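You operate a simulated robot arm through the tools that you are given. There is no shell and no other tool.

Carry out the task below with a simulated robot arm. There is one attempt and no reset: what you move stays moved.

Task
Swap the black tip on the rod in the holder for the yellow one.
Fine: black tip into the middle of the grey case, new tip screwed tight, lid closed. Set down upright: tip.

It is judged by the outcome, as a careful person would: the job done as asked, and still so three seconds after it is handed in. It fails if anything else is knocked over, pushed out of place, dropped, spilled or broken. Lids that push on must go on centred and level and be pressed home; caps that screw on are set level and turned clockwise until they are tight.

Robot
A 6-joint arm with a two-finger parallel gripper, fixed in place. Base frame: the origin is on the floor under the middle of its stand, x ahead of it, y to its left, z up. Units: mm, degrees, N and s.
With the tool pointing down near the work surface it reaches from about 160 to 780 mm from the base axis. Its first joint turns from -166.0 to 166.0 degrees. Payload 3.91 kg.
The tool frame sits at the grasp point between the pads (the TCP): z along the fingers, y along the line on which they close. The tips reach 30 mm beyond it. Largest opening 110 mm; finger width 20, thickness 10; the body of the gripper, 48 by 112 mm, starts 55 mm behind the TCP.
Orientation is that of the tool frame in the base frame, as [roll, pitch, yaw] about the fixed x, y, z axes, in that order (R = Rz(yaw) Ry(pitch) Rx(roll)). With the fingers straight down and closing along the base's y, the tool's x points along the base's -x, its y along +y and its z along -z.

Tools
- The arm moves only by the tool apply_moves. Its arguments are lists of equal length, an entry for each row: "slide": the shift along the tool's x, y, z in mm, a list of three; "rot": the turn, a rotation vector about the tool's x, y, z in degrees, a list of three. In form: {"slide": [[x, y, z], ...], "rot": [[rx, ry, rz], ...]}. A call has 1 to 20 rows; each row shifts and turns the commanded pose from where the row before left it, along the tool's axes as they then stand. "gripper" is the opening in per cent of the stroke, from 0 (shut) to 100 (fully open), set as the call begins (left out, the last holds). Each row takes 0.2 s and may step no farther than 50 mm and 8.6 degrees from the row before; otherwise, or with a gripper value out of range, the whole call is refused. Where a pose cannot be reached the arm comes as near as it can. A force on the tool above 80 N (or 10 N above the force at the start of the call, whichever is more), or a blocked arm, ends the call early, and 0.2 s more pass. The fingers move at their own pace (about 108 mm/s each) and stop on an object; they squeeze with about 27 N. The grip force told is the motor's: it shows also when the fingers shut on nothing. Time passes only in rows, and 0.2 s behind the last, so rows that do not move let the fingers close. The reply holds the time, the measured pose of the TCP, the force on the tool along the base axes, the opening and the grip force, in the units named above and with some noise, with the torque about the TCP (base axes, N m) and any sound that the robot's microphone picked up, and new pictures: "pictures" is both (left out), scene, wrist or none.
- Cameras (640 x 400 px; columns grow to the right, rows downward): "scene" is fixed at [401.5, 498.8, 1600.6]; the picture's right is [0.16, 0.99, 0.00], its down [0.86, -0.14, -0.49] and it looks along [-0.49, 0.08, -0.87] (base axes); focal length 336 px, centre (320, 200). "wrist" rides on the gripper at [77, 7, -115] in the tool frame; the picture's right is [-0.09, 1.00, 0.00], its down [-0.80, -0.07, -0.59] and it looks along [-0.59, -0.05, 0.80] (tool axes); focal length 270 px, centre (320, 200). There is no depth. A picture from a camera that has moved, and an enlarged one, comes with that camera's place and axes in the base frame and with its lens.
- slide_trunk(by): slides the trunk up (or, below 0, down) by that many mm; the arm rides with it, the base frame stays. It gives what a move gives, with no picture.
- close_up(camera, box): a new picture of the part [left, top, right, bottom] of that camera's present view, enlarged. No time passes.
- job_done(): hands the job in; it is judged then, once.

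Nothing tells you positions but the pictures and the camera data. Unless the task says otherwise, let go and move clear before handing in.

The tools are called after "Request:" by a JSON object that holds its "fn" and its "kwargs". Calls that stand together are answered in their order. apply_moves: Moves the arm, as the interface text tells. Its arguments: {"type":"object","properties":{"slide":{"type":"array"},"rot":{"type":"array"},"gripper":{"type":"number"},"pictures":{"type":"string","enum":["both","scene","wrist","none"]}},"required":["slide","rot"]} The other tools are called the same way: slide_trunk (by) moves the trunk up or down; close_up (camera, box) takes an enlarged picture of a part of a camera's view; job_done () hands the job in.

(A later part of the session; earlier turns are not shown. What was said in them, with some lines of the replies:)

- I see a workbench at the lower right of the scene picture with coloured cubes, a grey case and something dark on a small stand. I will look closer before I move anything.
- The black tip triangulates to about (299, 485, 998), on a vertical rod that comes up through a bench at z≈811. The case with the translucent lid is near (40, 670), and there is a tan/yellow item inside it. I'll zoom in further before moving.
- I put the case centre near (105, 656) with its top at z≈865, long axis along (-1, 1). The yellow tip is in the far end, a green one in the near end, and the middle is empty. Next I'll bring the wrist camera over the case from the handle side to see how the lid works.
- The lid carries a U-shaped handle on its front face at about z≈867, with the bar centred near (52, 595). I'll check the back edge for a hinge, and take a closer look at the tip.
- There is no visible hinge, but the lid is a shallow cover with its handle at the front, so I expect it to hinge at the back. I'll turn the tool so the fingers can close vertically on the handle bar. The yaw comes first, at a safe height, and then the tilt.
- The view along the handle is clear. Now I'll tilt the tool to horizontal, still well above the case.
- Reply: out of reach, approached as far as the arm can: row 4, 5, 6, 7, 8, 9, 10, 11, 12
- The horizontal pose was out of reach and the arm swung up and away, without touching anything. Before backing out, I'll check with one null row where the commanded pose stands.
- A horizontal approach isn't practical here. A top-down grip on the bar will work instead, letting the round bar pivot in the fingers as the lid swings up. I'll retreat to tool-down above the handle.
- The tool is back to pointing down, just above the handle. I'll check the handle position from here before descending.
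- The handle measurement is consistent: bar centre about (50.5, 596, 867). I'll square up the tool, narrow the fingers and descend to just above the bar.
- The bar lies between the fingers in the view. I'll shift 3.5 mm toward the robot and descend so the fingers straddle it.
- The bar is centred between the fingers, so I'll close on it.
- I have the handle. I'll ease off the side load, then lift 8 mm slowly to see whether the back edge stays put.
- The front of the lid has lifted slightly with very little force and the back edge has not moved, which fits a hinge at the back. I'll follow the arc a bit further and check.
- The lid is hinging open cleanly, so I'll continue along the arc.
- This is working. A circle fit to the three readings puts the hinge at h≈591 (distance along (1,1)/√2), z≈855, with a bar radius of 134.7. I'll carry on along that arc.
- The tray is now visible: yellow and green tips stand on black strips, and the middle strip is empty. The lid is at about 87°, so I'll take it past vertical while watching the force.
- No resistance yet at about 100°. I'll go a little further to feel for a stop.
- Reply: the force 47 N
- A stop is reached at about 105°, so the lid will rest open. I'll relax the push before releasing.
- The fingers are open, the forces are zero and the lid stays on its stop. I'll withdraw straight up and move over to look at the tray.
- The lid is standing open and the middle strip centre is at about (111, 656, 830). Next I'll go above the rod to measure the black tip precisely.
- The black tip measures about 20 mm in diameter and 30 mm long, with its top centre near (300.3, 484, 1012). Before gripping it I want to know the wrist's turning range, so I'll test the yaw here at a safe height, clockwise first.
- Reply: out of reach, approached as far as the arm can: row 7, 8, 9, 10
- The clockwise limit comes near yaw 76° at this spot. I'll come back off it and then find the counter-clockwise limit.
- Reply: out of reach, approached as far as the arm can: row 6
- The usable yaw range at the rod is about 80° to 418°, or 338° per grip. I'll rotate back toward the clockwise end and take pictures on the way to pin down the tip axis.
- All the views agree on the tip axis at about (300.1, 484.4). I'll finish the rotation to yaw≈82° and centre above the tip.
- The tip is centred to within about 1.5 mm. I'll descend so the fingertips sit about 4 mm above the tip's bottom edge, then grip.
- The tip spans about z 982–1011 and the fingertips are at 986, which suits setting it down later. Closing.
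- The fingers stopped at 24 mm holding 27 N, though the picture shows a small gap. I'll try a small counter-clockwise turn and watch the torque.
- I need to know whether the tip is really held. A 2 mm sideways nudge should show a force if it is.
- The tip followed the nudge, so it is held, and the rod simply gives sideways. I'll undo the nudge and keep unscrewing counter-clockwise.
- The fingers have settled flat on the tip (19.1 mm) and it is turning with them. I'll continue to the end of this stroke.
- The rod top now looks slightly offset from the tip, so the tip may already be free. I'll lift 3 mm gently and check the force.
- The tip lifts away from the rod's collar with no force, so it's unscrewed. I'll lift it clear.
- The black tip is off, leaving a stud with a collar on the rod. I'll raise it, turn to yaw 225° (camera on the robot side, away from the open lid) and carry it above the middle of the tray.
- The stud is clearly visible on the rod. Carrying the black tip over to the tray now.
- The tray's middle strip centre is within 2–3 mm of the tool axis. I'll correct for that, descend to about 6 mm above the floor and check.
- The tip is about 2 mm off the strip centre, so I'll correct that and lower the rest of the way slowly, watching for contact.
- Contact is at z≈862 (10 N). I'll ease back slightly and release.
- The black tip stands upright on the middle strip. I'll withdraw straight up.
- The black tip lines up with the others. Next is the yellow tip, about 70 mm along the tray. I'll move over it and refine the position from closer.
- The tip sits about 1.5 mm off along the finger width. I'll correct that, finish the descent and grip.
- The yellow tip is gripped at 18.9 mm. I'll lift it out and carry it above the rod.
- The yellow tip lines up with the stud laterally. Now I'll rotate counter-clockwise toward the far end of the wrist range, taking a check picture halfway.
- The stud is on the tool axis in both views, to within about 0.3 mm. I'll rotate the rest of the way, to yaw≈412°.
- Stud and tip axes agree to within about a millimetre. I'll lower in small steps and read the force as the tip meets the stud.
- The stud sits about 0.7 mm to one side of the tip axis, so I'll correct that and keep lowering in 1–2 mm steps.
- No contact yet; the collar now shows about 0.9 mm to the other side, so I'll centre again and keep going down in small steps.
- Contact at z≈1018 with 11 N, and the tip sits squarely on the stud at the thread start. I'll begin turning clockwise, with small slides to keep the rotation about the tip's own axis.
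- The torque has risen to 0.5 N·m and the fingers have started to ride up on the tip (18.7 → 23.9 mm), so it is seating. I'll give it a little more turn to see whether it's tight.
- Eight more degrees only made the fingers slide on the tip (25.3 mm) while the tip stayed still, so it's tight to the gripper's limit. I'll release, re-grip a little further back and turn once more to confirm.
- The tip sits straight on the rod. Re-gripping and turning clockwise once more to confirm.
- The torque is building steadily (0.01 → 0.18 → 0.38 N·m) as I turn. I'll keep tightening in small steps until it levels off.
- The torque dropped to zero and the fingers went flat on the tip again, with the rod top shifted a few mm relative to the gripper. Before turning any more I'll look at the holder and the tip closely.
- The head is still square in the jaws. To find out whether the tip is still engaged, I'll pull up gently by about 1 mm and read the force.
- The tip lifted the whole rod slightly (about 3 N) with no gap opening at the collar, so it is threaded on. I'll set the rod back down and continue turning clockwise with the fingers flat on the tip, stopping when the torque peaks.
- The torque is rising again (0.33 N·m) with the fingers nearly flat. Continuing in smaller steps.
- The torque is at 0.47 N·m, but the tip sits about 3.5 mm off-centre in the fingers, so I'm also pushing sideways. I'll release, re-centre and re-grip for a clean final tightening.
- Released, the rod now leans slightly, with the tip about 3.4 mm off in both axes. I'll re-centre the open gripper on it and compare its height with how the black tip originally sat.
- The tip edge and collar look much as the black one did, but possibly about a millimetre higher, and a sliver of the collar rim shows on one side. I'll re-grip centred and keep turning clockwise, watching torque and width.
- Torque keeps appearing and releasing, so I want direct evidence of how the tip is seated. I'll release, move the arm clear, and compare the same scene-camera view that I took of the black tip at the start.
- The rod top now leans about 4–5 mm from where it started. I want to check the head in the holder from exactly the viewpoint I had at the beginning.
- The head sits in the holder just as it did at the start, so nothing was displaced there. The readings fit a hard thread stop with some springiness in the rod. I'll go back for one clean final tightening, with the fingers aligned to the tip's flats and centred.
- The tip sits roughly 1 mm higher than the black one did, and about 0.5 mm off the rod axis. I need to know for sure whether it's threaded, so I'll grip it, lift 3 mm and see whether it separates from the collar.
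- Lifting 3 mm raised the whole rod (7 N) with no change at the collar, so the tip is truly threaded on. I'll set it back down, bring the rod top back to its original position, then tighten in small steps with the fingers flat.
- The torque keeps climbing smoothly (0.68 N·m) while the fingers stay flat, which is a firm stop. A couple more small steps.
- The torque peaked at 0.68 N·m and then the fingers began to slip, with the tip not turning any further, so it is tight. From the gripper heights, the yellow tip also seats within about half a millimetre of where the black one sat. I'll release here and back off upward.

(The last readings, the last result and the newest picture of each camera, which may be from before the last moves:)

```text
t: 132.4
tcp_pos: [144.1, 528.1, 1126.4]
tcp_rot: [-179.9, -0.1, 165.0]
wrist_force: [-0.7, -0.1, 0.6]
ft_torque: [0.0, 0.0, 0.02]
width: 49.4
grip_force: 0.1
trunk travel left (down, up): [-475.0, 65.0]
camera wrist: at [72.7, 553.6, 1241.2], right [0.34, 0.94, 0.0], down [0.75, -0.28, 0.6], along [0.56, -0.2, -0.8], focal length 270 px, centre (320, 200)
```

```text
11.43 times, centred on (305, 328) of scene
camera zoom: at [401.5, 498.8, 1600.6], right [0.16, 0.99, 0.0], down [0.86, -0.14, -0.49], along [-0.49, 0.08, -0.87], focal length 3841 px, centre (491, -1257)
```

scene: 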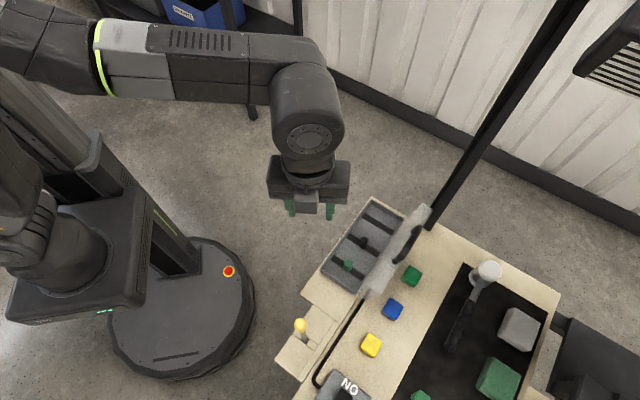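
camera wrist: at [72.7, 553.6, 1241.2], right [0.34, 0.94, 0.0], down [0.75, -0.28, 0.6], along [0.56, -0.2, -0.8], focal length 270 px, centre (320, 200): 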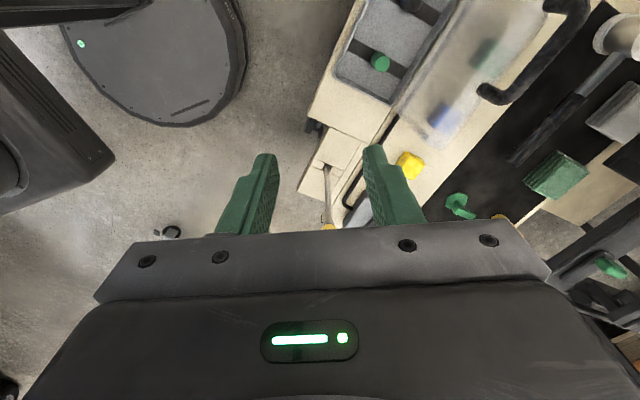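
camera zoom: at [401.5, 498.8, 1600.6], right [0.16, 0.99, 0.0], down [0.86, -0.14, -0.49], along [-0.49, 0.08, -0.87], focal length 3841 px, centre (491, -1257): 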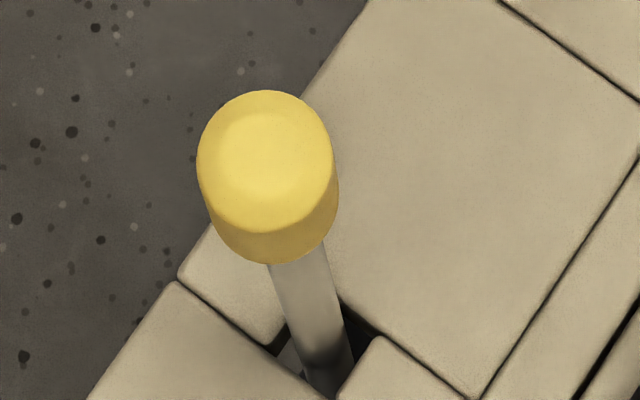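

The yellow tip sits upright on the rod, close to where the black tip was. Next is closing the lid: I'll go above the handle with the fingers set across the bar, as before.

Request:
{"fn": "apply_moves", "kwargs": {"slide": [[0, 0, 0], [0, 0, 0], [0, 0, 0], [0, 0, 0], [22.9, 31.5, 4.4], [22.9, 31.5, 4.4], [22.9, 31.5, 4.4], [22.9, 31.5, 4.4], [22.9, 31.5, 4.4]], "rot": [[0, 0, 7.5], [0, 0, 7.5], [0, 0, 7.5], [0, 0, 7.5], [0, 0, 0], [0, 0, 0], [0, 0, 0], [0, 0, 0], [0, 0, 0]], "gripper": 30}}

Request:
{"fn": "close_up", "kwargs": {"camera": "wrist", "box": [240, 20, 400, 200]}}

```text
t: 134.4
tcp_pos: [175.7, 720.7, 1106.0]
tcp_rot: [-180.0, 0.2, 135.1]
wrist_force: [-0.5, 0.6, 0.7]
ft_torque: [0.0, 0.02, 0.0]
width: 32.9
grip_force: 0.1
trunk travel left (down, up): [-475.0, 65.0]
camera wrist: at [126.5, 780.4, 1220.2], right [0.77, 0.64, 0.0], down [0.52, -0.62, 0.6], along [0.38, -0.46, -0.8], focal length 270 px, centre (320, 200)
```

scene: 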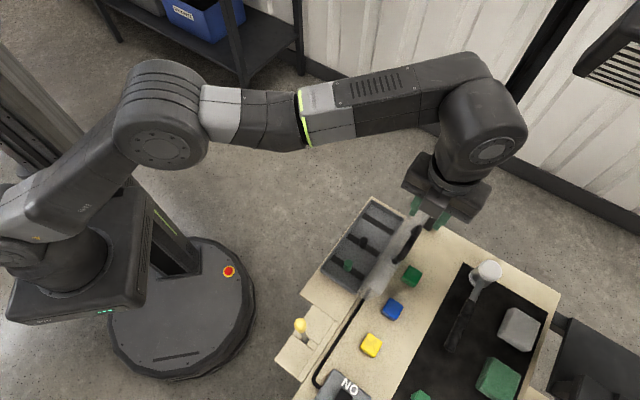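
wrist: 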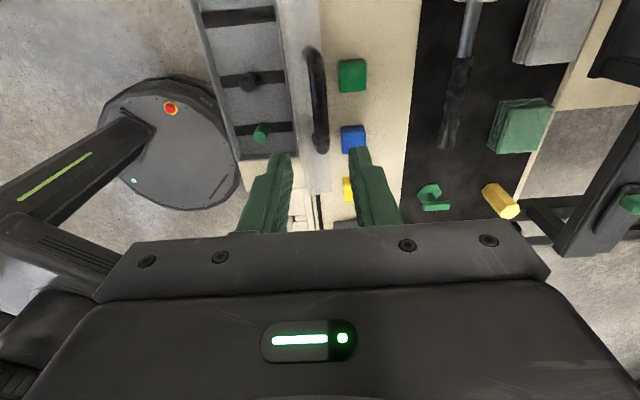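

```text
2.22 times, centred on (320, 110) of wrist
camera zoom: at [126.5, 780.4, 1220.2], right [0.77, 0.64, 0.0], down [0.52, -0.62, 0.6], along [0.38, -0.46, -0.8], focal length 601 px, centre (320, 400)
```

zoom: 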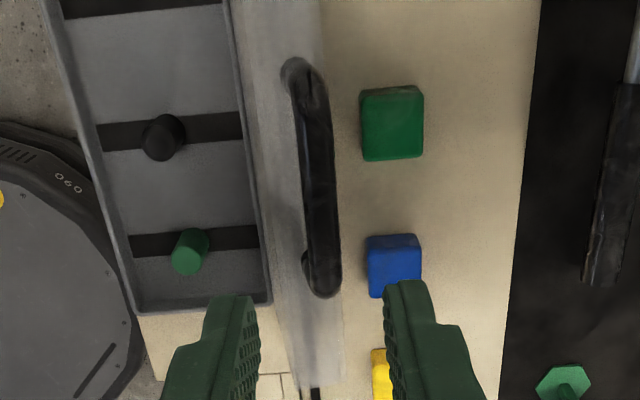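

The bar is centred between the fingers. Descending and gripping the handle.

Request:
{"fn": "apply_moves", "kwargs": {"slide": [[0, 0, 40], [0, 0, 40], [0, 0, 32], [0, 0, 0]], "rot": [[0, 0, 0], [0, 0, 0], [0, 0, 0], [0, 0, 0]], "pictures": "wrist"}}

Request:
{"fn": "close_up", "kwargs": {"camera": "wrist", "box": [240, 60, 400, 240]}}

```text
t: 135.4
tcp_pos: [174.2, 721.2, 995.4]
tcp_rot: [-179.9, 0.0, 135.1]
wrist_force: [0.9, 0.2, -0.4]
ft_torque: [0.0, 0.0, -0.01]
width: 32.8
grip_force: 0.1
trunk travel left (down, up): [-475.0, 65.0]
camera wrist: at [125.8, 779.5, 1109.9], right [0.77, 0.64, 0.0], down [0.52, -0.62, 0.59], along [0.38, -0.45, -0.8], focal length 270 px, centre (320, 200)
```

wrist: 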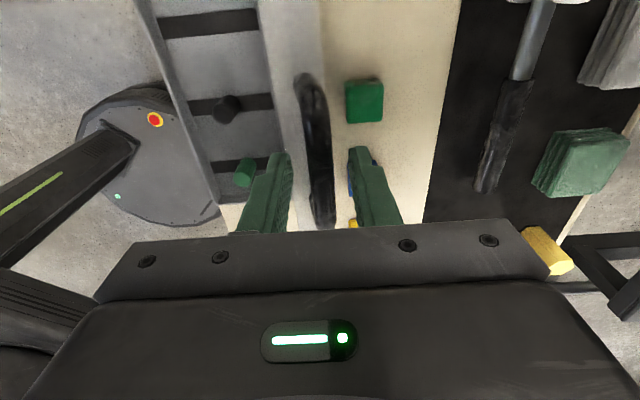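

```text
2.22 times, centred on (320, 150) of wrist
camera zoom: at [125.8, 779.5, 1109.9], right [0.77, 0.64, 0.0], down [0.52, -0.62, 0.59], along [0.38, -0.45, -0.8], focal length 601 px, centre (320, 311)
```

zoom: 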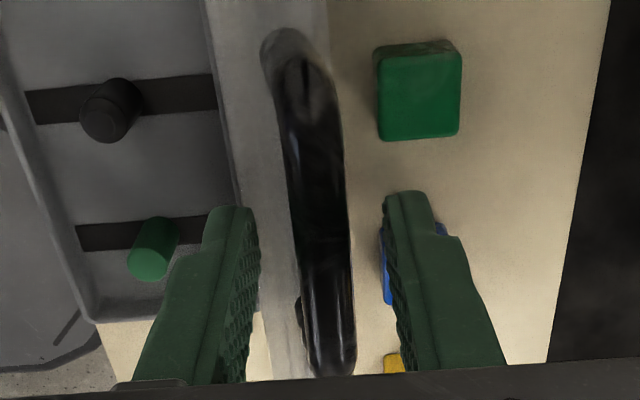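

Request:
{"fn": "apply_moves", "kwargs": {"slide": [[0, 0, 1.5], [0, 0, 0], [0, 0, 0], [0, 0, 0]], "rot": [[0, 0, 0], [0, 0, 0], [0, 0, 0], [0, 0, 0]], "gripper": 0, "pictures": "none"}}

```text
t: 136.4
tcp_pos: [175.1, 720.6, 994.5]
tcp_rot: [179.9, -0.1, 135.1]
wrist_force: [0.3, 7.1, 12.0]
ft_torque: [-0.01, -0.11, 0.06]
width: 13.0
grip_force: 44.4
trunk travel left (down, up): [-475.0, 65.0]
```

The handle is gripped. I'll swing the lid forward along the arc in stages, checking the forces.

Request:
{"fn": "apply_moves", "kwargs": {"slide": [[0, -8.9, -2.5], [0, -9.1, -2.0], [0, -9.2, -1.3], [0, -9.3, -0.6], [0, -9.2, 0], [0, -9.3, 0.6], [0, -9.2, 1.3], [0, -9.1, 2.0]], "rot": [[0, 0, 0], [0, 0, 0], [0, 0, 0], [0, 0, 0], [0, 0, 0], [0, 0, 0], [0, 0, 0], [0, 0, 0]]}}

Request:
{"fn": "close_up", "kwargs": {"camera": "scene", "box": [310, 190, 440, 300]}}

```text
t: 138.2
tcp_pos: [121.8, 666.9, 993.4]
tcp_rot: [180.0, 0.1, 135.0]
wrist_force: [-4.2, 7.3, -1.5]
ft_torque: [0.03, -0.07, -0.23]
width: 13.6
grip_force: 44.6
trunk travel left (down, up): [-475.0, 65.0]
camera wrist: at [73.1, 726.4, 1108.2], right [0.77, 0.64, 0.0], down [0.52, -0.62, 0.6], along [0.38, -0.46, -0.8], focal length 270 px, centre (320, 200)
```

scene: 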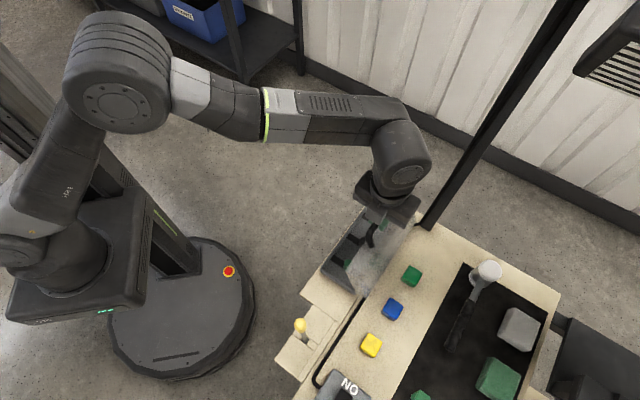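
wrist: 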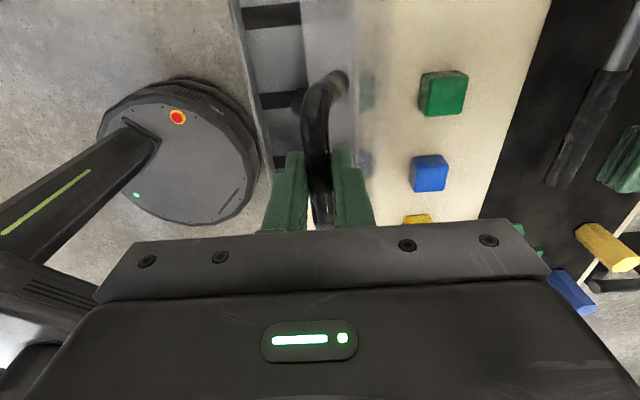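

```text
3.64 times, centred on (375, 245) of scene
camera zoom: at [401.5, 498.8, 1600.6], right [0.16, 0.99, 0.0], down [0.86, -0.14, -0.49], along [-0.49, 0.08, -0.87], focal length 1222 px, centre (120, 36)
```

zoom: 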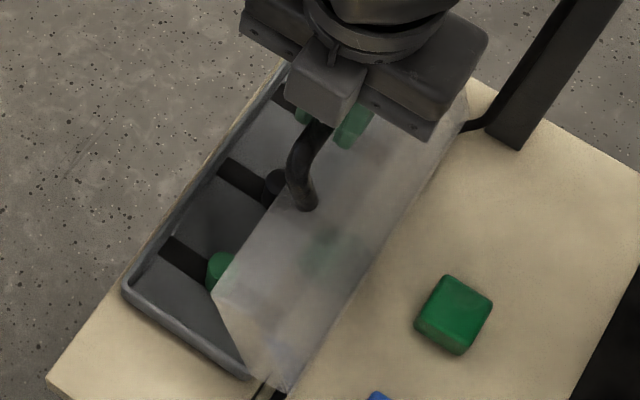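

Request:
{"fn": "apply_moves", "kwargs": {"slide": [[0, -8.9, 2.3], [0, -8.8, 3.0], [0, -8.6, 3.6], [0, -8.3, 4.2], [0, -8.0, 4.8], [0, -7.6, 5.4], [0, -7.2, 6.0], [0, -6.8, 6.4]], "rot": [[0, 0, 0], [0, 0, 0], [0, 0, 0], [0, 0, 0], [0, 0, 0], [0, 0, 0], [0, 0, 0], [0, 0, 0]]}}

Request:
{"fn": "close_up", "kwargs": {"camera": "scene", "box": [310, 190, 440, 300]}}

```text
t: 140.0
tcp_pos: [76.6, 622.1, 958.0]
tcp_rot: [180.0, 0.0, 135.1]
wrist_force: [-8.1, 6.4, 1.9]
ft_torque: [0.36, 0.13, -0.58]
width: 13.3
grip_force: 45.1
trunk travel left (down, up): [-475.0, 65.0]
camera wrist: at [28.0, 680.4, 1072.2], right [0.77, 0.64, 0.0], down [0.52, -0.62, 0.59], along [0.38, -0.46, -0.8], focal length 270 px, centre (320, 200)
```

scene: 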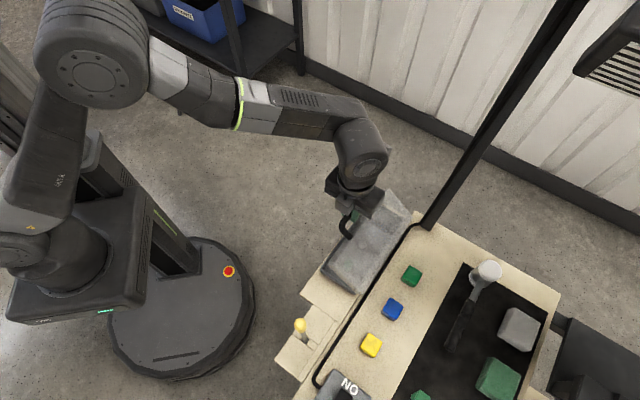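
wrist: 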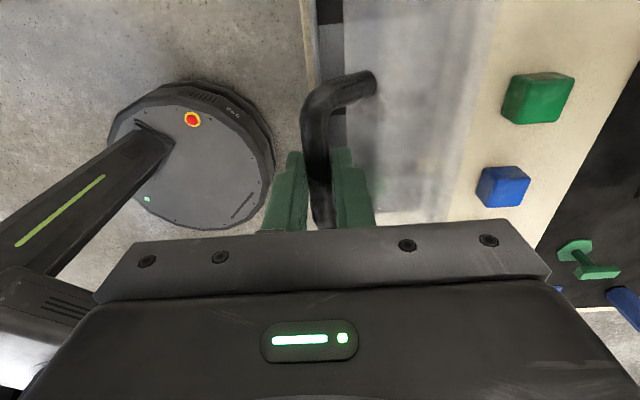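

```text
3.64 times, centred on (375, 245) of scene
camera zoom: at [401.5, 498.8, 1600.6], right [0.16, 0.99, 0.0], down [0.86, -0.14, -0.49], along [-0.49, 0.08, -0.87], focal length 1222 px, centre (120, 36)
```

zoom: 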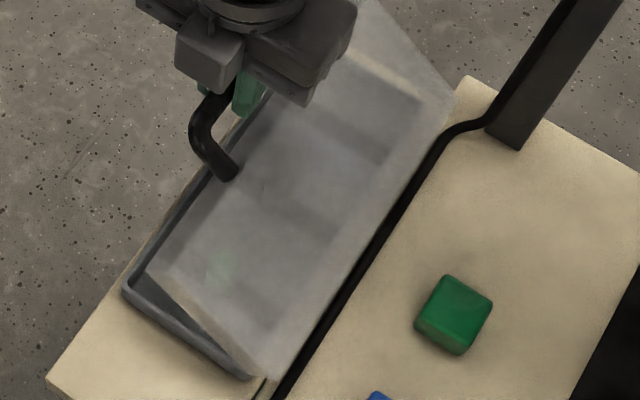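

Request:
{"fn": "apply_moves", "kwargs": {"slide": [[0, -6.9, 8.0], [0, -5.8, 7.6], [0, -5.3, 7.9], [0, -4.7, 8.3], [0, -4.1, 8.6], [0, -3.4, 8.8], [0, -2.6, 9.0]], "rot": [[0, 0, 0], [0, 0, 0], [0, 0, 0], [0, 0, 0], [0, 0, 0], [0, 0, 0], [0, 0, 0]]}}

Request:
{"fn": "close_up", "kwargs": {"camera": "scene", "box": [310, 190, 430, 300]}}

```text
t: 141.6
tcp_pos: [55.2, 597.5, 897.6]
tcp_rot: [180.0, 0.1, 135.1]
wrist_force: [-8.1, 7.5, 0.5]
ft_torque: [0.4, 0.22, -0.66]
width: 13.4
grip_force: 44.4
trunk travel left (down, up): [-475.0, 65.0]
camera wrist: at [5.7, 657.2, 1014.0], right [0.77, 0.64, 0.0], down [0.52, -0.62, 0.6], along [0.38, -0.46, -0.8], focal length 270 px, centre (320, 200)
```

scene: 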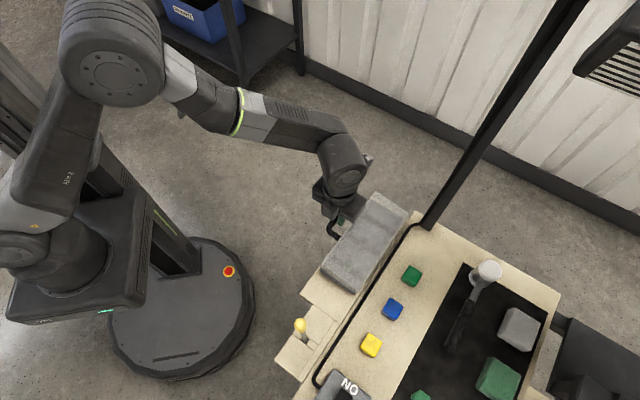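
wrist: 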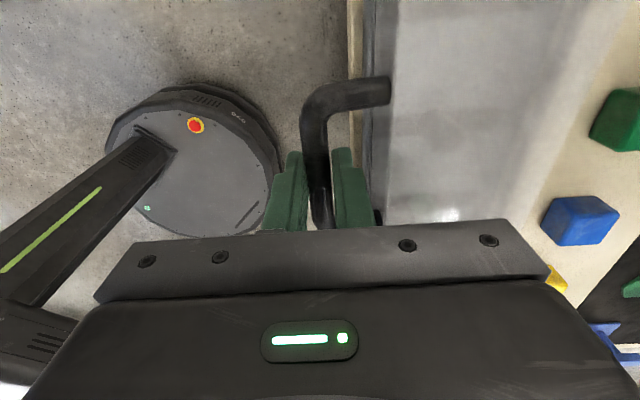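

```text
3.64 times, centred on (370, 245) of scene
camera zoom: at [401.5, 498.8, 1600.6], right [0.16, 0.99, 0.0], down [0.86, -0.14, -0.49], along [-0.49, 0.08, -0.87], focal length 1222 px, centre (138, 36)
```

zoom: 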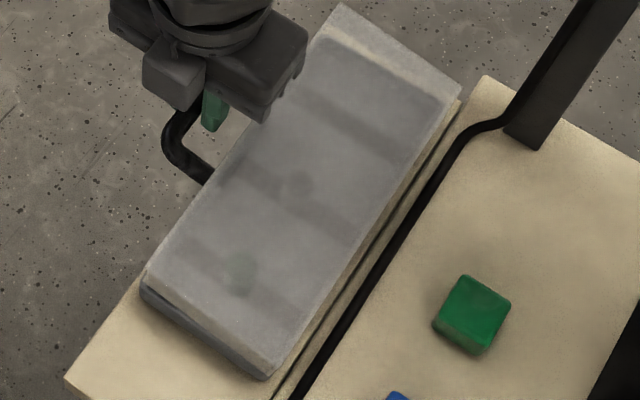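

Request:
{"fn": "apply_moves", "kwargs": {"slide": [[0, -1.5, 5], [0, -1.2, 5], [0, -0.8, 3]], "rot": [[0, 0, 0], [0, 0, 0], [0, 0, 0]], "pictures": "none"}}

Request:
{"fn": "apply_moves", "kwargs": {"slide": [[0, -0.4, 1.5], [0, -0.2, 1.5], [0, 0, 0]], "rot": [[0, 0, 0], [0, 0, 0], [0, 0, 0]], "pictures": "wrist"}}

Request:
{"fn": "close_up", "kwargs": {"camera": "scene", "box": [312, 255, 372, 300]}}

Request:
{"fn": "close_up", "kwargs": {"camera": "wrist", "box": [300, 60, 460, 230]}}

```text
t: 142.4
tcp_pos: [51.0, 595.6, 886.3]
tcp_rot: [180.0, 0.0, 135.0]
wrist_force: [-6.4, 5.5, 1.0]
ft_torque: [0.4, 0.18, -0.68]
width: 13.4
grip_force: 44.3
trunk travel left (down, up): [-475.0, 65.0]
```

```text
t: 143.2
tcp_pos: [52.2, 595.6, 883.3]
tcp_rot: [179.9, 0.0, 135.0]
wrist_force: [-5.3, 4.6, 0.8]
ft_torque: [0.41, 0.27, -0.67]
width: 13.4
grip_force: 45.4
trunk travel left (down, up): [-475.0, 65.0]
camera wrist: at [3.3, 654.6, 998.2], right [0.77, 0.64, 0.0], down [0.52, -0.62, 0.59], along [0.38, -0.46, -0.8], focal length 270 px, centre (320, 200)
```

wrist: 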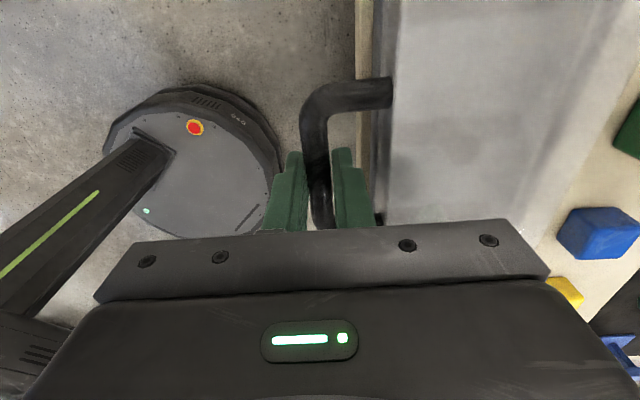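

```text
8.89 times, centred on (342, 278) of scene
camera zoom: at [401.5, 498.8, 1600.6], right [0.16, 0.99, 0.0], down [0.86, -0.14, -0.49], along [-0.49, 0.08, -0.87], focal length 2988 px, centre (124, -489)
```

zoom: 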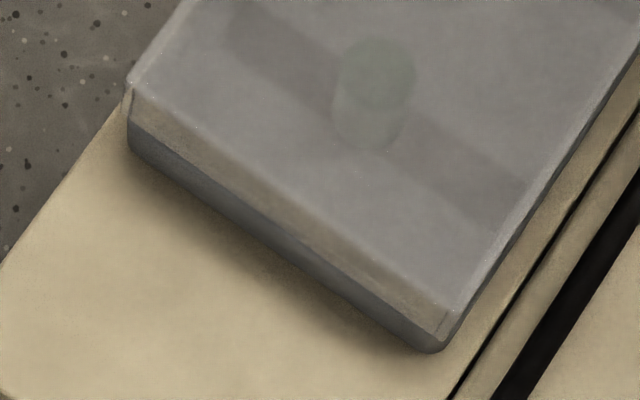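

```text
2.35 times, centred on (380, 145) of wrist
camera zoom: at [3.3, 654.6, 998.2], right [0.77, 0.64, 0.0], down [0.52, -0.62, 0.59], along [0.38, -0.46, -0.8], focal length 636 px, centre (179, 329)
```

zoom: 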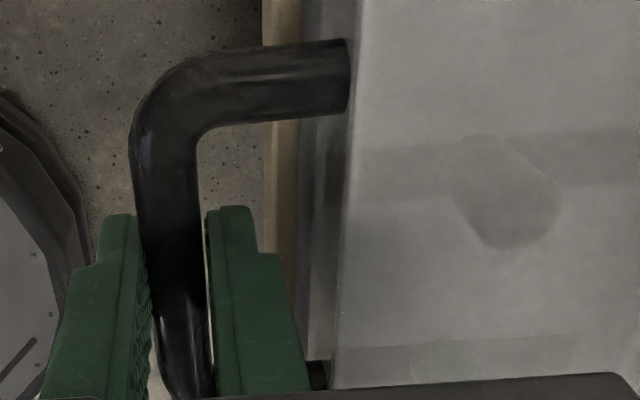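

The lid is about 3 mm from closed at the front. I'll go down in 1 mm steps until it seats.

Request:
{"fn": "apply_moves", "kwargs": {"slide": [[0, -0.1, 1], [0, -0.1, 1], [0, 0, 0]], "rot": [[0, 0, 0], [0, 0, 0], [0, 0, 0]], "pictures": "none"}}

Request:
{"fn": "apply_moves", "kwargs": {"slide": [[0, 0, 1], [0, 0, 0]], "rot": [[0, 0, 0], [0, 0, 0]], "pictures": "none"}}

Request:
{"fn": "apply_moves", "kwargs": {"slide": [[0, 0, 1], [0, 0, 0]], "rot": [[0, 0, 0], [0, 0, 0]], "pictures": "none"}}

Request:
{"fn": "close_up", "kwargs": {"camera": "scene", "box": [312, 255, 372, 300]}}

```text
t: 144.0
tcp_pos: [51.9, 597.0, 880.9]
tcp_rot: [180.0, 0.0, 135.0]
wrist_force: [-6.2, 3.2, -0.4]
ft_torque: [0.27, 0.24, -0.7]
width: 13.5
grip_force: 45.4
trunk travel left (down, up): [-475.0, 65.0]
```

```text
t: 144.6
tcp_pos: [52.2, 595.9, 880.7]
tcp_rot: [-179.9, 0.0, 135.1]
wrist_force: [-6.3, 3.2, -0.1]
ft_torque: [0.3, 0.2, -0.71]
width: 13.6
grip_force: 45.1
trunk travel left (down, up): [-475.0, 65.0]
```

```text
t: 145.2
tcp_pos: [51.3, 595.0, 879.6]
tcp_rot: [180.0, 0.1, 135.0]
wrist_force: [-6.8, 3.4, 2.1]
ft_torque: [0.34, 0.3, -0.68]
width: 13.5
grip_force: 44.8
trunk travel left (down, up): [-475.0, 65.0]
```

```text
8.89 times, centred on (342, 278) of scene
camera zoom: at [401.5, 498.8, 1600.6], right [0.16, 0.99, 0.0], down [0.86, -0.14, -0.49], along [-0.49, 0.08, -0.87], focal length 2988 px, centre (124, -489)
```

zoom: 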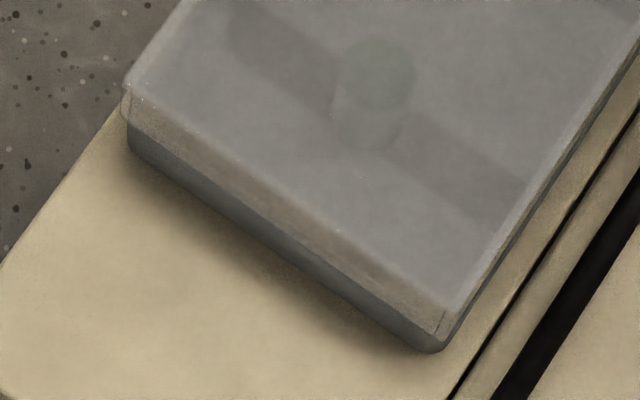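

Request:
{"fn": "apply_moves", "kwargs": {"slide": [[0, 0, 1], [0, 0, 0]], "rot": [[0, 0, 0], [0, 0, 0]], "pictures": "none"}}

Request:
{"fn": "apply_moves", "kwargs": {"slide": [[0, 0, 1], [0, 0, 0]], "rot": [[0, 0, 0], [0, 0, 0]], "pictures": "none"}}

Request:
{"fn": "apply_moves", "kwargs": {"slide": [[0, 0, 1], [0, 0, 0]], "rot": [[0, 0, 0], [0, 0, 0]], "pictures": "none"}}

Request:
{"fn": "close_up", "kwargs": {"camera": "scene", "box": [312, 255, 372, 300]}}

```text
t: 145.8
tcp_pos: [52.3, 594.7, 880.0]
tcp_rot: [180.0, 0.1, 134.9]
wrist_force: [-7.7, -2.8, 0.8]
ft_torque: [0.3, 0.35, -0.7]
width: 13.4
grip_force: 44.6
trunk travel left (down, up): [-475.0, 65.0]
```

```text
t: 146.4
tcp_pos: [51.2, 595.8, 877.8]
tcp_rot: [179.9, 0.0, 135.1]
wrist_force: [-7.0, -0.5, 1.2]
ft_torque: [0.01, 0.03, -0.7]
width: 13.6
grip_force: 45.0
trunk travel left (down, up): [-475.0, 65.0]
```

```text
t: 147.0
tcp_pos: [51.0, 595.3, 877.3]
tcp_rot: [180.0, 0.0, 135.0]
wrist_force: [-7.2, -3.3, 1.2]
ft_torque: [0.17, 0.23, -0.7]
width: 13.2
grip_force: 44.8
trunk travel left (down, up): [-475.0, 65.0]
```

```text
8.89 times, centred on (342, 278) of scene
camera zoom: at [401.5, 498.8, 1600.6], right [0.16, 0.99, 0.0], down [0.86, -0.14, -0.49], along [-0.49, 0.08, -0.87], focal length 2988 px, centre (124, -489)
```

zoom: 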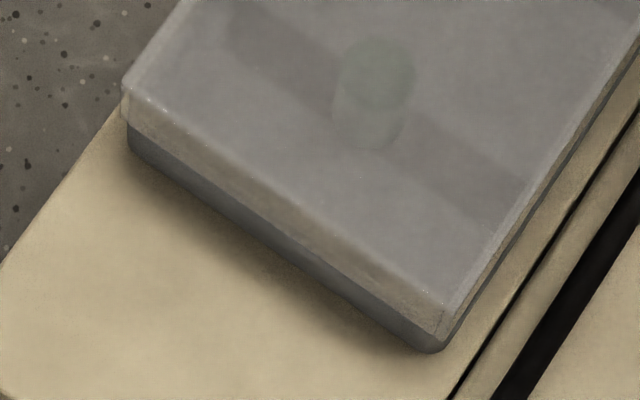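

Request:
{"fn": "close_up", "kwargs": {"camera": "scene", "box": [315, 240, 375, 300]}}

Request:
{"fn": "close_up", "kwargs": {"camera": "scene", "box": [340, 275, 372, 300]}}

Request:
{"fn": "close_up", "kwargs": {"camera": "scene", "box": [322, 200, 364, 250]}}

Request:
{"fn": "close_up", "kwargs": {"camera": "wrist", "box": [300, 60, 460, 230]}}

```text
6.67 times, centred on (345, 270) of scene
camera zoom: at [401.5, 498.8, 1600.6], right [0.16, 0.99, 0.0], down [0.86, -0.14, -0.49], along [-0.49, 0.08, -0.87], focal length 2241 px, centre (153, -267)
```

zoom: 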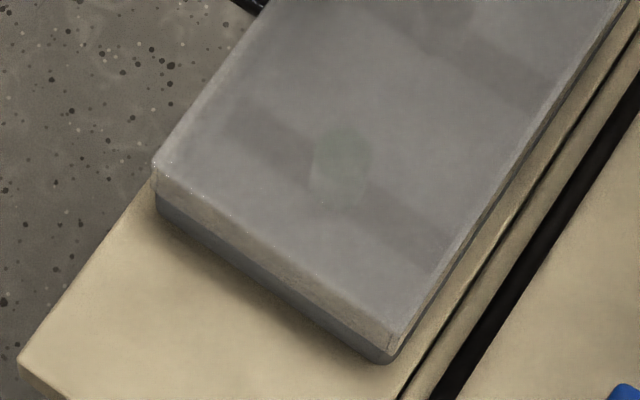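

```text
16.00 times, centred on (356, 288) of scene
camera zoom: at [401.5, 498.8, 1600.6], right [0.16, 0.99, 0.0], down [0.86, -0.14, -0.49], along [-0.49, 0.08, -0.87], focal length 5378 px, centre (-256, -1200)
```

zoom: 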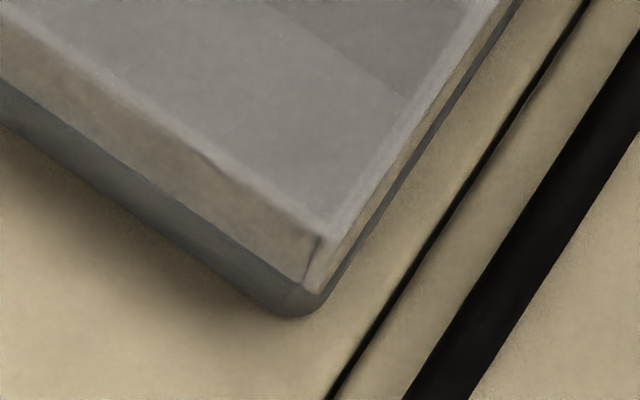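

```text
8.00 times, centred on (343, 225) of scene
camera zoom: at [401.5, 498.8, 1600.6], right [0.16, 0.99, 0.0], down [0.86, -0.14, -0.49], along [-0.49, 0.08, -0.87], focal length 2689 px, centre (136, 0)
```

zoom: 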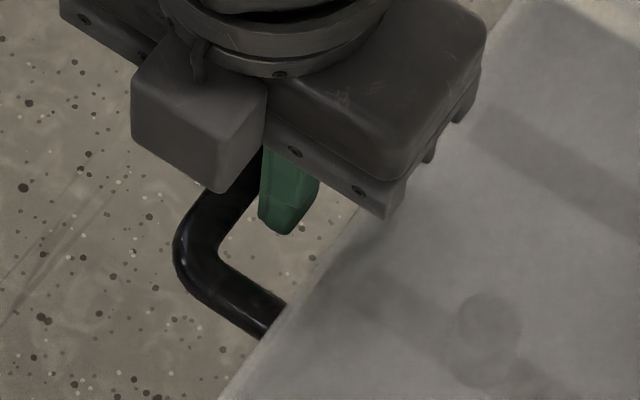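

```text
2.35 times, centred on (380, 145) of wrist
camera zoom: at [2.8, 653.9, 992.0], right [0.77, 0.64, 0.0], down [0.52, -0.62, 0.59], along [0.38, -0.46, -0.8], focal length 636 px, centre (179, 329)
```

zoom: 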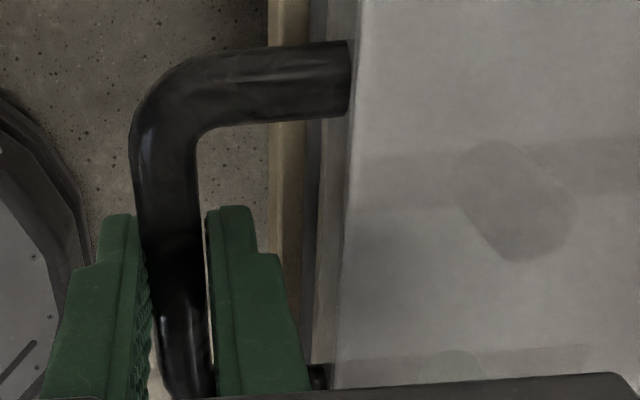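

The lid edge lines match the original closed view. I'll press down a little more to be sure it's fully home.

Request:
{"fn": "apply_moves", "kwargs": {"slide": [[0, 0, 1], [0, 0, 1], [0, 0, 0]], "rot": [[0, 0, 0], [0, 0, 0], [0, 0, 0]], "pictures": "none"}}

Request:
{"fn": "close_up", "kwargs": {"camera": "scene", "box": [315, 240, 375, 300]}}

```text
t: 147.8
tcp_pos: [51.3, 595.1, 876.1]
tcp_rot: [179.8, 0.0, 135.2]
wrist_force: [-6.1, -0.9, 8.1]
ft_torque: [-0.32, -0.24, -0.7]
width: 13.4
grip_force: 45.1
trunk travel left (down, up): [-475.0, 65.0]
```

```text
6.67 times, centred on (345, 270) of scene
camera zoom: at [401.5, 498.8, 1600.6], right [0.16, 0.99, 0.0], down [0.86, -0.14, -0.49], along [-0.49, 0.08, -0.87], focal length 2241 px, centre (153, -267)
```

zoom: 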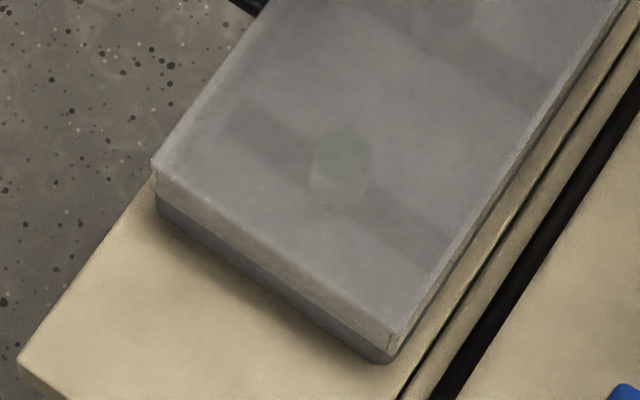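

Request:
{"fn": "apply_moves", "kwargs": {"slide": [[0, 0, 1], [0, 0, 0]], "rot": [[0, 0, 0], [0, 0, 0]], "pictures": "none"}}

Request:
{"fn": "apply_moves", "kwargs": {"slide": [[0, 0, -0.5], [0, 0, 0], [0, 0, 0], [0, 0, 0]], "rot": [[0, 0, 0], [0, 0, 0], [0, 0, 0], [0, 0, 0]], "gripper": 32, "pictures": "wrist"}}

Request:
{"fn": "close_up", "kwargs": {"camera": "wrist", "box": [230, 60, 430, 240]}}

Request:
{"fn": "close_up", "kwargs": {"camera": "scene", "box": [315, 240, 375, 300]}}

```text
t: 148.4
tcp_pos: [51.5, 595.5, 876.3]
tcp_rot: [179.8, -0.2, 135.1]
wrist_force: [-4.6, 1.7, 16.4]
ft_torque: [-0.27, -0.26, -0.7]
width: 13.6
grip_force: 45.2
trunk travel left (down, up): [-475.0, 65.0]
```

```text
t: 149.4
tcp_pos: [51.6, 595.5, 874.6]
tcp_rot: [180.0, 0.0, 135.1]
wrist_force: [0.2, 0.3, 0.1]
ft_torque: [-0.02, -0.02, -0.02]
width: 34.9
grip_force: 0.0
trunk travel left (down, up): [-475.0, 65.0]
camera wrist: at [2.9, 653.8, 989.7], right [0.77, 0.64, 0.0], down [0.52, -0.62, 0.59], along [0.38, -0.46, -0.8], focal length 270 px, centre (320, 200)
```

wrist: 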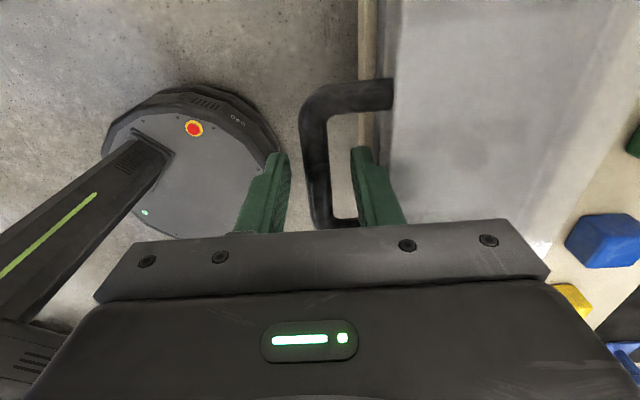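

```text
2.22 times, centred on (330, 150) of wrist
camera zoom: at [2.9, 653.8, 989.7], right [0.77, 0.64, 0.0], down [0.52, -0.62, 0.59], along [0.38, -0.46, -0.8], focal length 601 px, centre (298, 311)
```

zoom: 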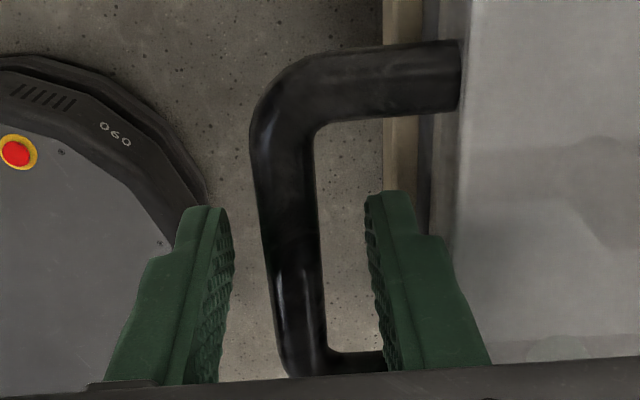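

```text
6.67 times, centred on (345, 270) of scene
camera zoom: at [401.5, 498.8, 1600.6], right [0.16, 0.99, 0.0], down [0.86, -0.14, -0.49], along [-0.49, 0.08, -0.87], focal length 2241 px, centre (153, -267)
```

zoom: 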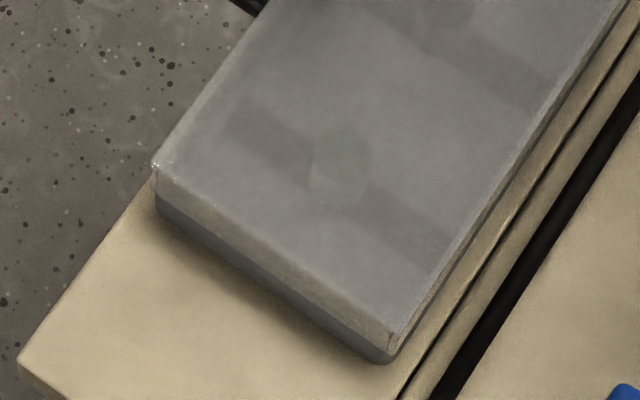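

The lid is closed just as at the start and the fingers are free of the handle. I'll withdraw straight up and look everything over.

Request:
{"fn": "apply_moves", "kwargs": {"slide": [[0, 0, -20], [0, 0, -40], [0, 0, -45], [0, 0, -45], [0, 0, -45]], "rot": [[0, 0, 0], [0, 0, 0], [0, 0, 0], [0, 0, 0], [0, 0, 0]]}}

Request:
{"fn": "close_up", "kwargs": {"camera": "scene", "box": [310, 190, 430, 300]}}

Request:
{"fn": "close_up", "kwargs": {"camera": "wrist", "box": [280, 0, 450, 110]}}

Request:
{"fn": "close_up", "kwargs": {"camera": "scene", "box": [280, 305, 340, 350]}}

```text
t: 150.6
tcp_pos: [53.8, 593.9, 1071.4]
tcp_rot: [179.9, 0.0, 135.1]
wrist_force: [0.8, -0.1, 0.1]
ft_torque: [0.01, -0.01, 0.0]
width: 35.3
grip_force: 0.1
trunk travel left (down, up): [-475.0, 65.0]
camera wrist: at [5.1, 652.4, 1186.3], right [0.77, 0.64, 0.0], down [0.52, -0.62, 0.59], along [0.38, -0.46, -0.8], focal length 270 px, centre (320, 200)
```

scene: 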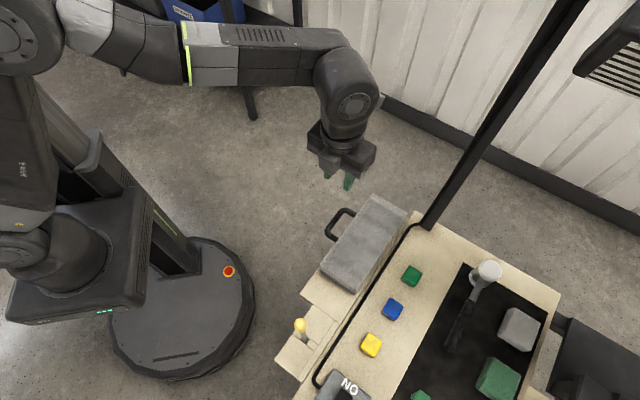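
wrist: 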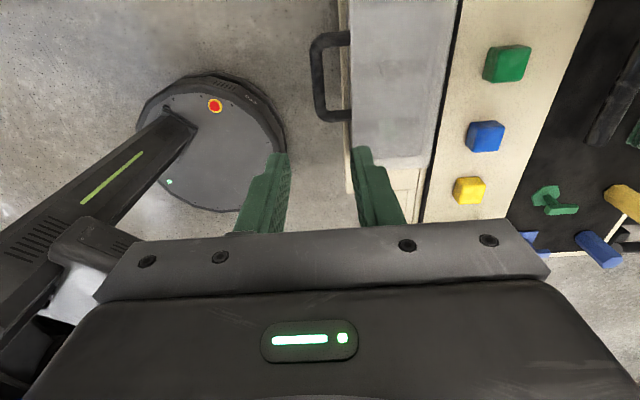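

```text
3.64 times, centred on (370, 245) of scene
camera zoom: at [401.5, 498.8, 1600.6], right [0.16, 0.99, 0.0], down [0.86, -0.14, -0.49], along [-0.49, 0.08, -0.87], focal length 1222 px, centre (138, 36)
```

zoom: 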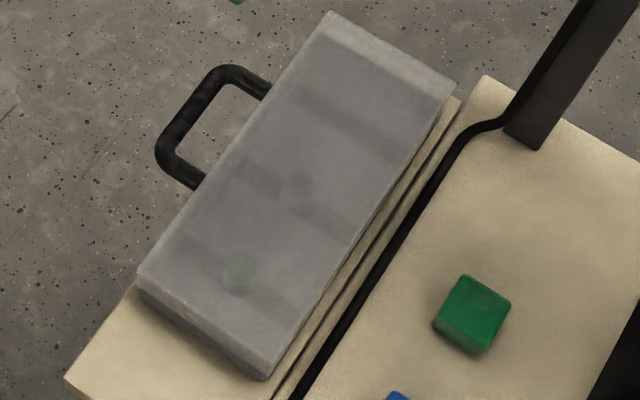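

```text
3.64 times, centred on (365, 55) of wrist
camera zoom: at [5.1, 652.4, 1186.3], right [0.77, 0.64, 0.0], down [0.52, -0.62, 0.59], along [0.38, -0.46, -0.8], focal length 983 px, centre (156, 727)
```

zoom: 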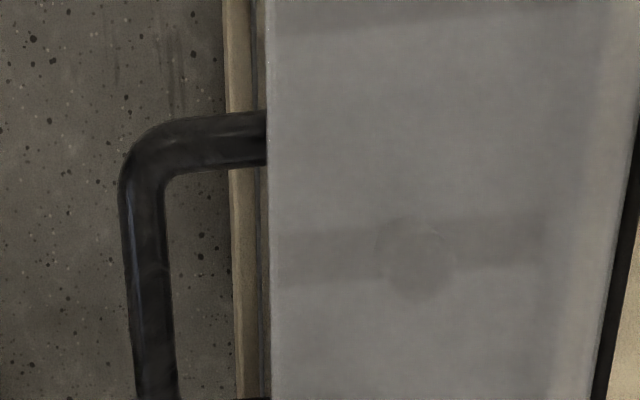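

```text
8.89 times, centred on (310, 328) of scene
camera zoom: at [401.5, 498.8, 1600.6], right [0.16, 0.99, 0.0], down [0.86, -0.14, -0.49], along [-0.49, 0.08, -0.87], focal length 2988 px, centre (409, -933)
```

zoom: 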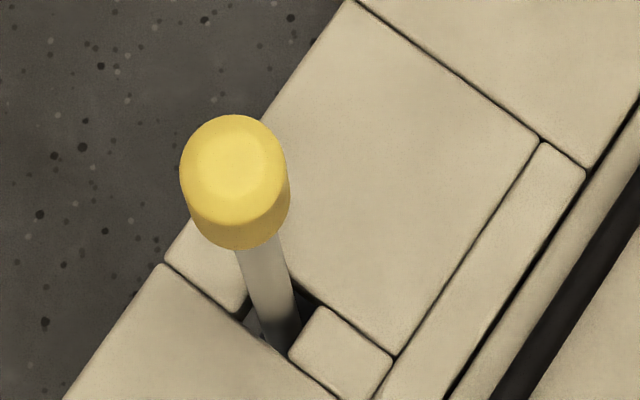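

The lid is closed, the black tip stands upright on the middle strip under it, and the yellow tip is upright on the rod, turned clockwise to a firm stop. Nothing else has been disturbed. I'll move the arm a little further clear, let things settle for a moment and take one last look before handing in.

Request:
{"fn": "apply_moves", "kwargs": {"slide": [[0, -30, -20], [0, -30, -20], [0, -30, -20], [0, 0, 0], [0, 0, 0], [0, 0, 0], [0, 0, 0], [0, 0, 0], [0, 0, 0], [0, 0, 0]], "rot": [[0, 0, 0], [0, 0, 0], [0, 0, 0], [0, 0, 0], [0, 0, 0], [0, 0, 0], [0, 0, 0], [0, 0, 0], [0, 0, 0], [0, 0, 0]]}}

Request:
{"fn": "close_up", "kwargs": {"camera": "scene", "box": [270, 190, 430, 350]}}

```text
t: 152.8
tcp_pos: [-11.5, 530.0, 1129.4]
tcp_rot: [180.0, 0.0, 135.2]
wrist_force: [0.1, 0.0, 0.7]
ft_torque: [-0.01, 0.0, 0.04]
width: 35.1
grip_force: 0.2
trunk travel left (down, up): [-475.0, 65.0]
camera wrist: at [-60.0, 589.5, 1244.4], right [0.77, 0.64, 0.0], down [0.52, -0.62, 0.59], along [0.38, -0.46, -0.8], focal length 270 px, centre (320, 200)
```

scene: 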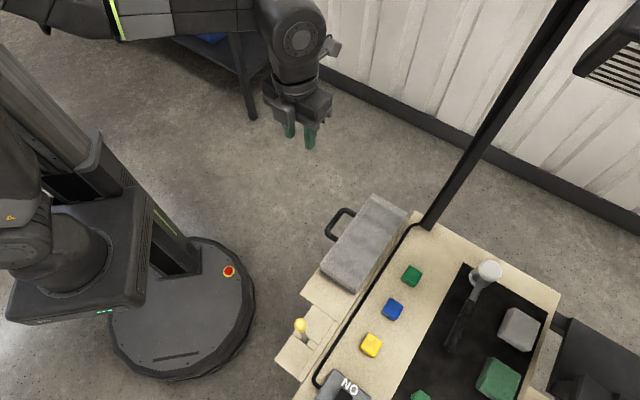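
wrist: 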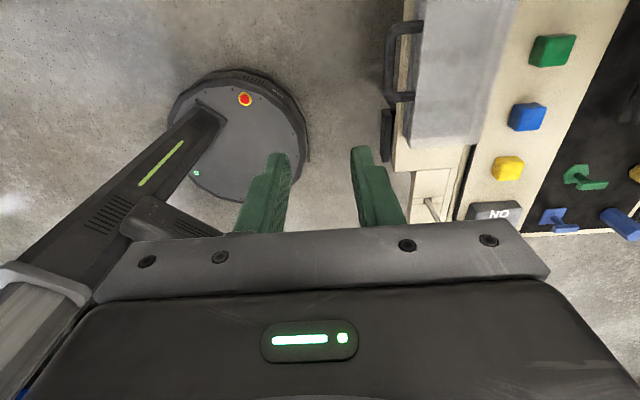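

```text
2.50 times, centred on (350, 270) of scene
camera zoom: at [401.5, 498.8, 1600.6], right [0.16, 0.99, 0.0], down [0.86, -0.14, -0.49], along [-0.49, 0.08, -0.87], focal length 840 px, centre (245, 25)
```

zoom: 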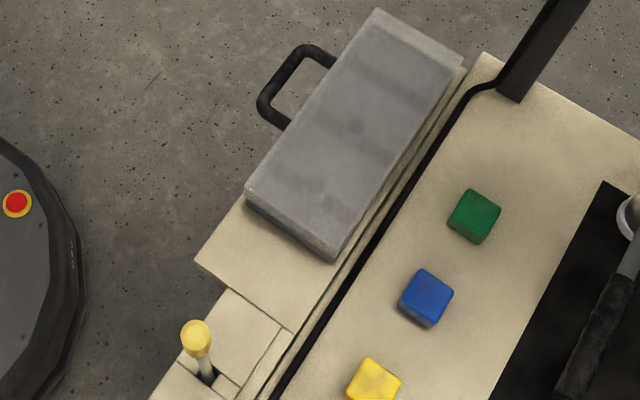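

In the last view everything is in place and settled: lid closed, black tip in the middle of the case, yellow tip on the rod, arm clear. Handing in.

Request:
{"fn": "job_done", "kwargs": {}}

```text
The job is handed in.
```

The yellow tip is now on the rod, the black tip stands upright in the middle of the grey case, and the lid is closed. The arm is clear of everything, and the job is handed in.

- **Yellow tip:** I turned it clockwise until it stopped moving and the fingers began to slip, at about 0.68 N·m. Pulling up on it lifted the rod with it, so it is threaded on.
    - **Fit:** it sits about 0.5 mm off the rod's axis. It may also be up to about 1 mm higher than the black tip was; my measurements don't settle that.
    - **Slip while tightening:** the fingers jumped on the tip once, so I gripped it again and tightened it to the stop.
- **Black tip:** it came off without resistance and was set down on the middle strip of the tray, in line with the green tip.
- **Lid:** it opened to a stop at about 105° and stayed there on its own. I closed it by the handle and pressed it home, and its edges match the starting view.
- **Rod:** it moves a little in its holder and leaned a few millimetres while I was tightening. I brought it back, and its top is now within about 2 mm of where it started.

I saw nothing else on the bench move.
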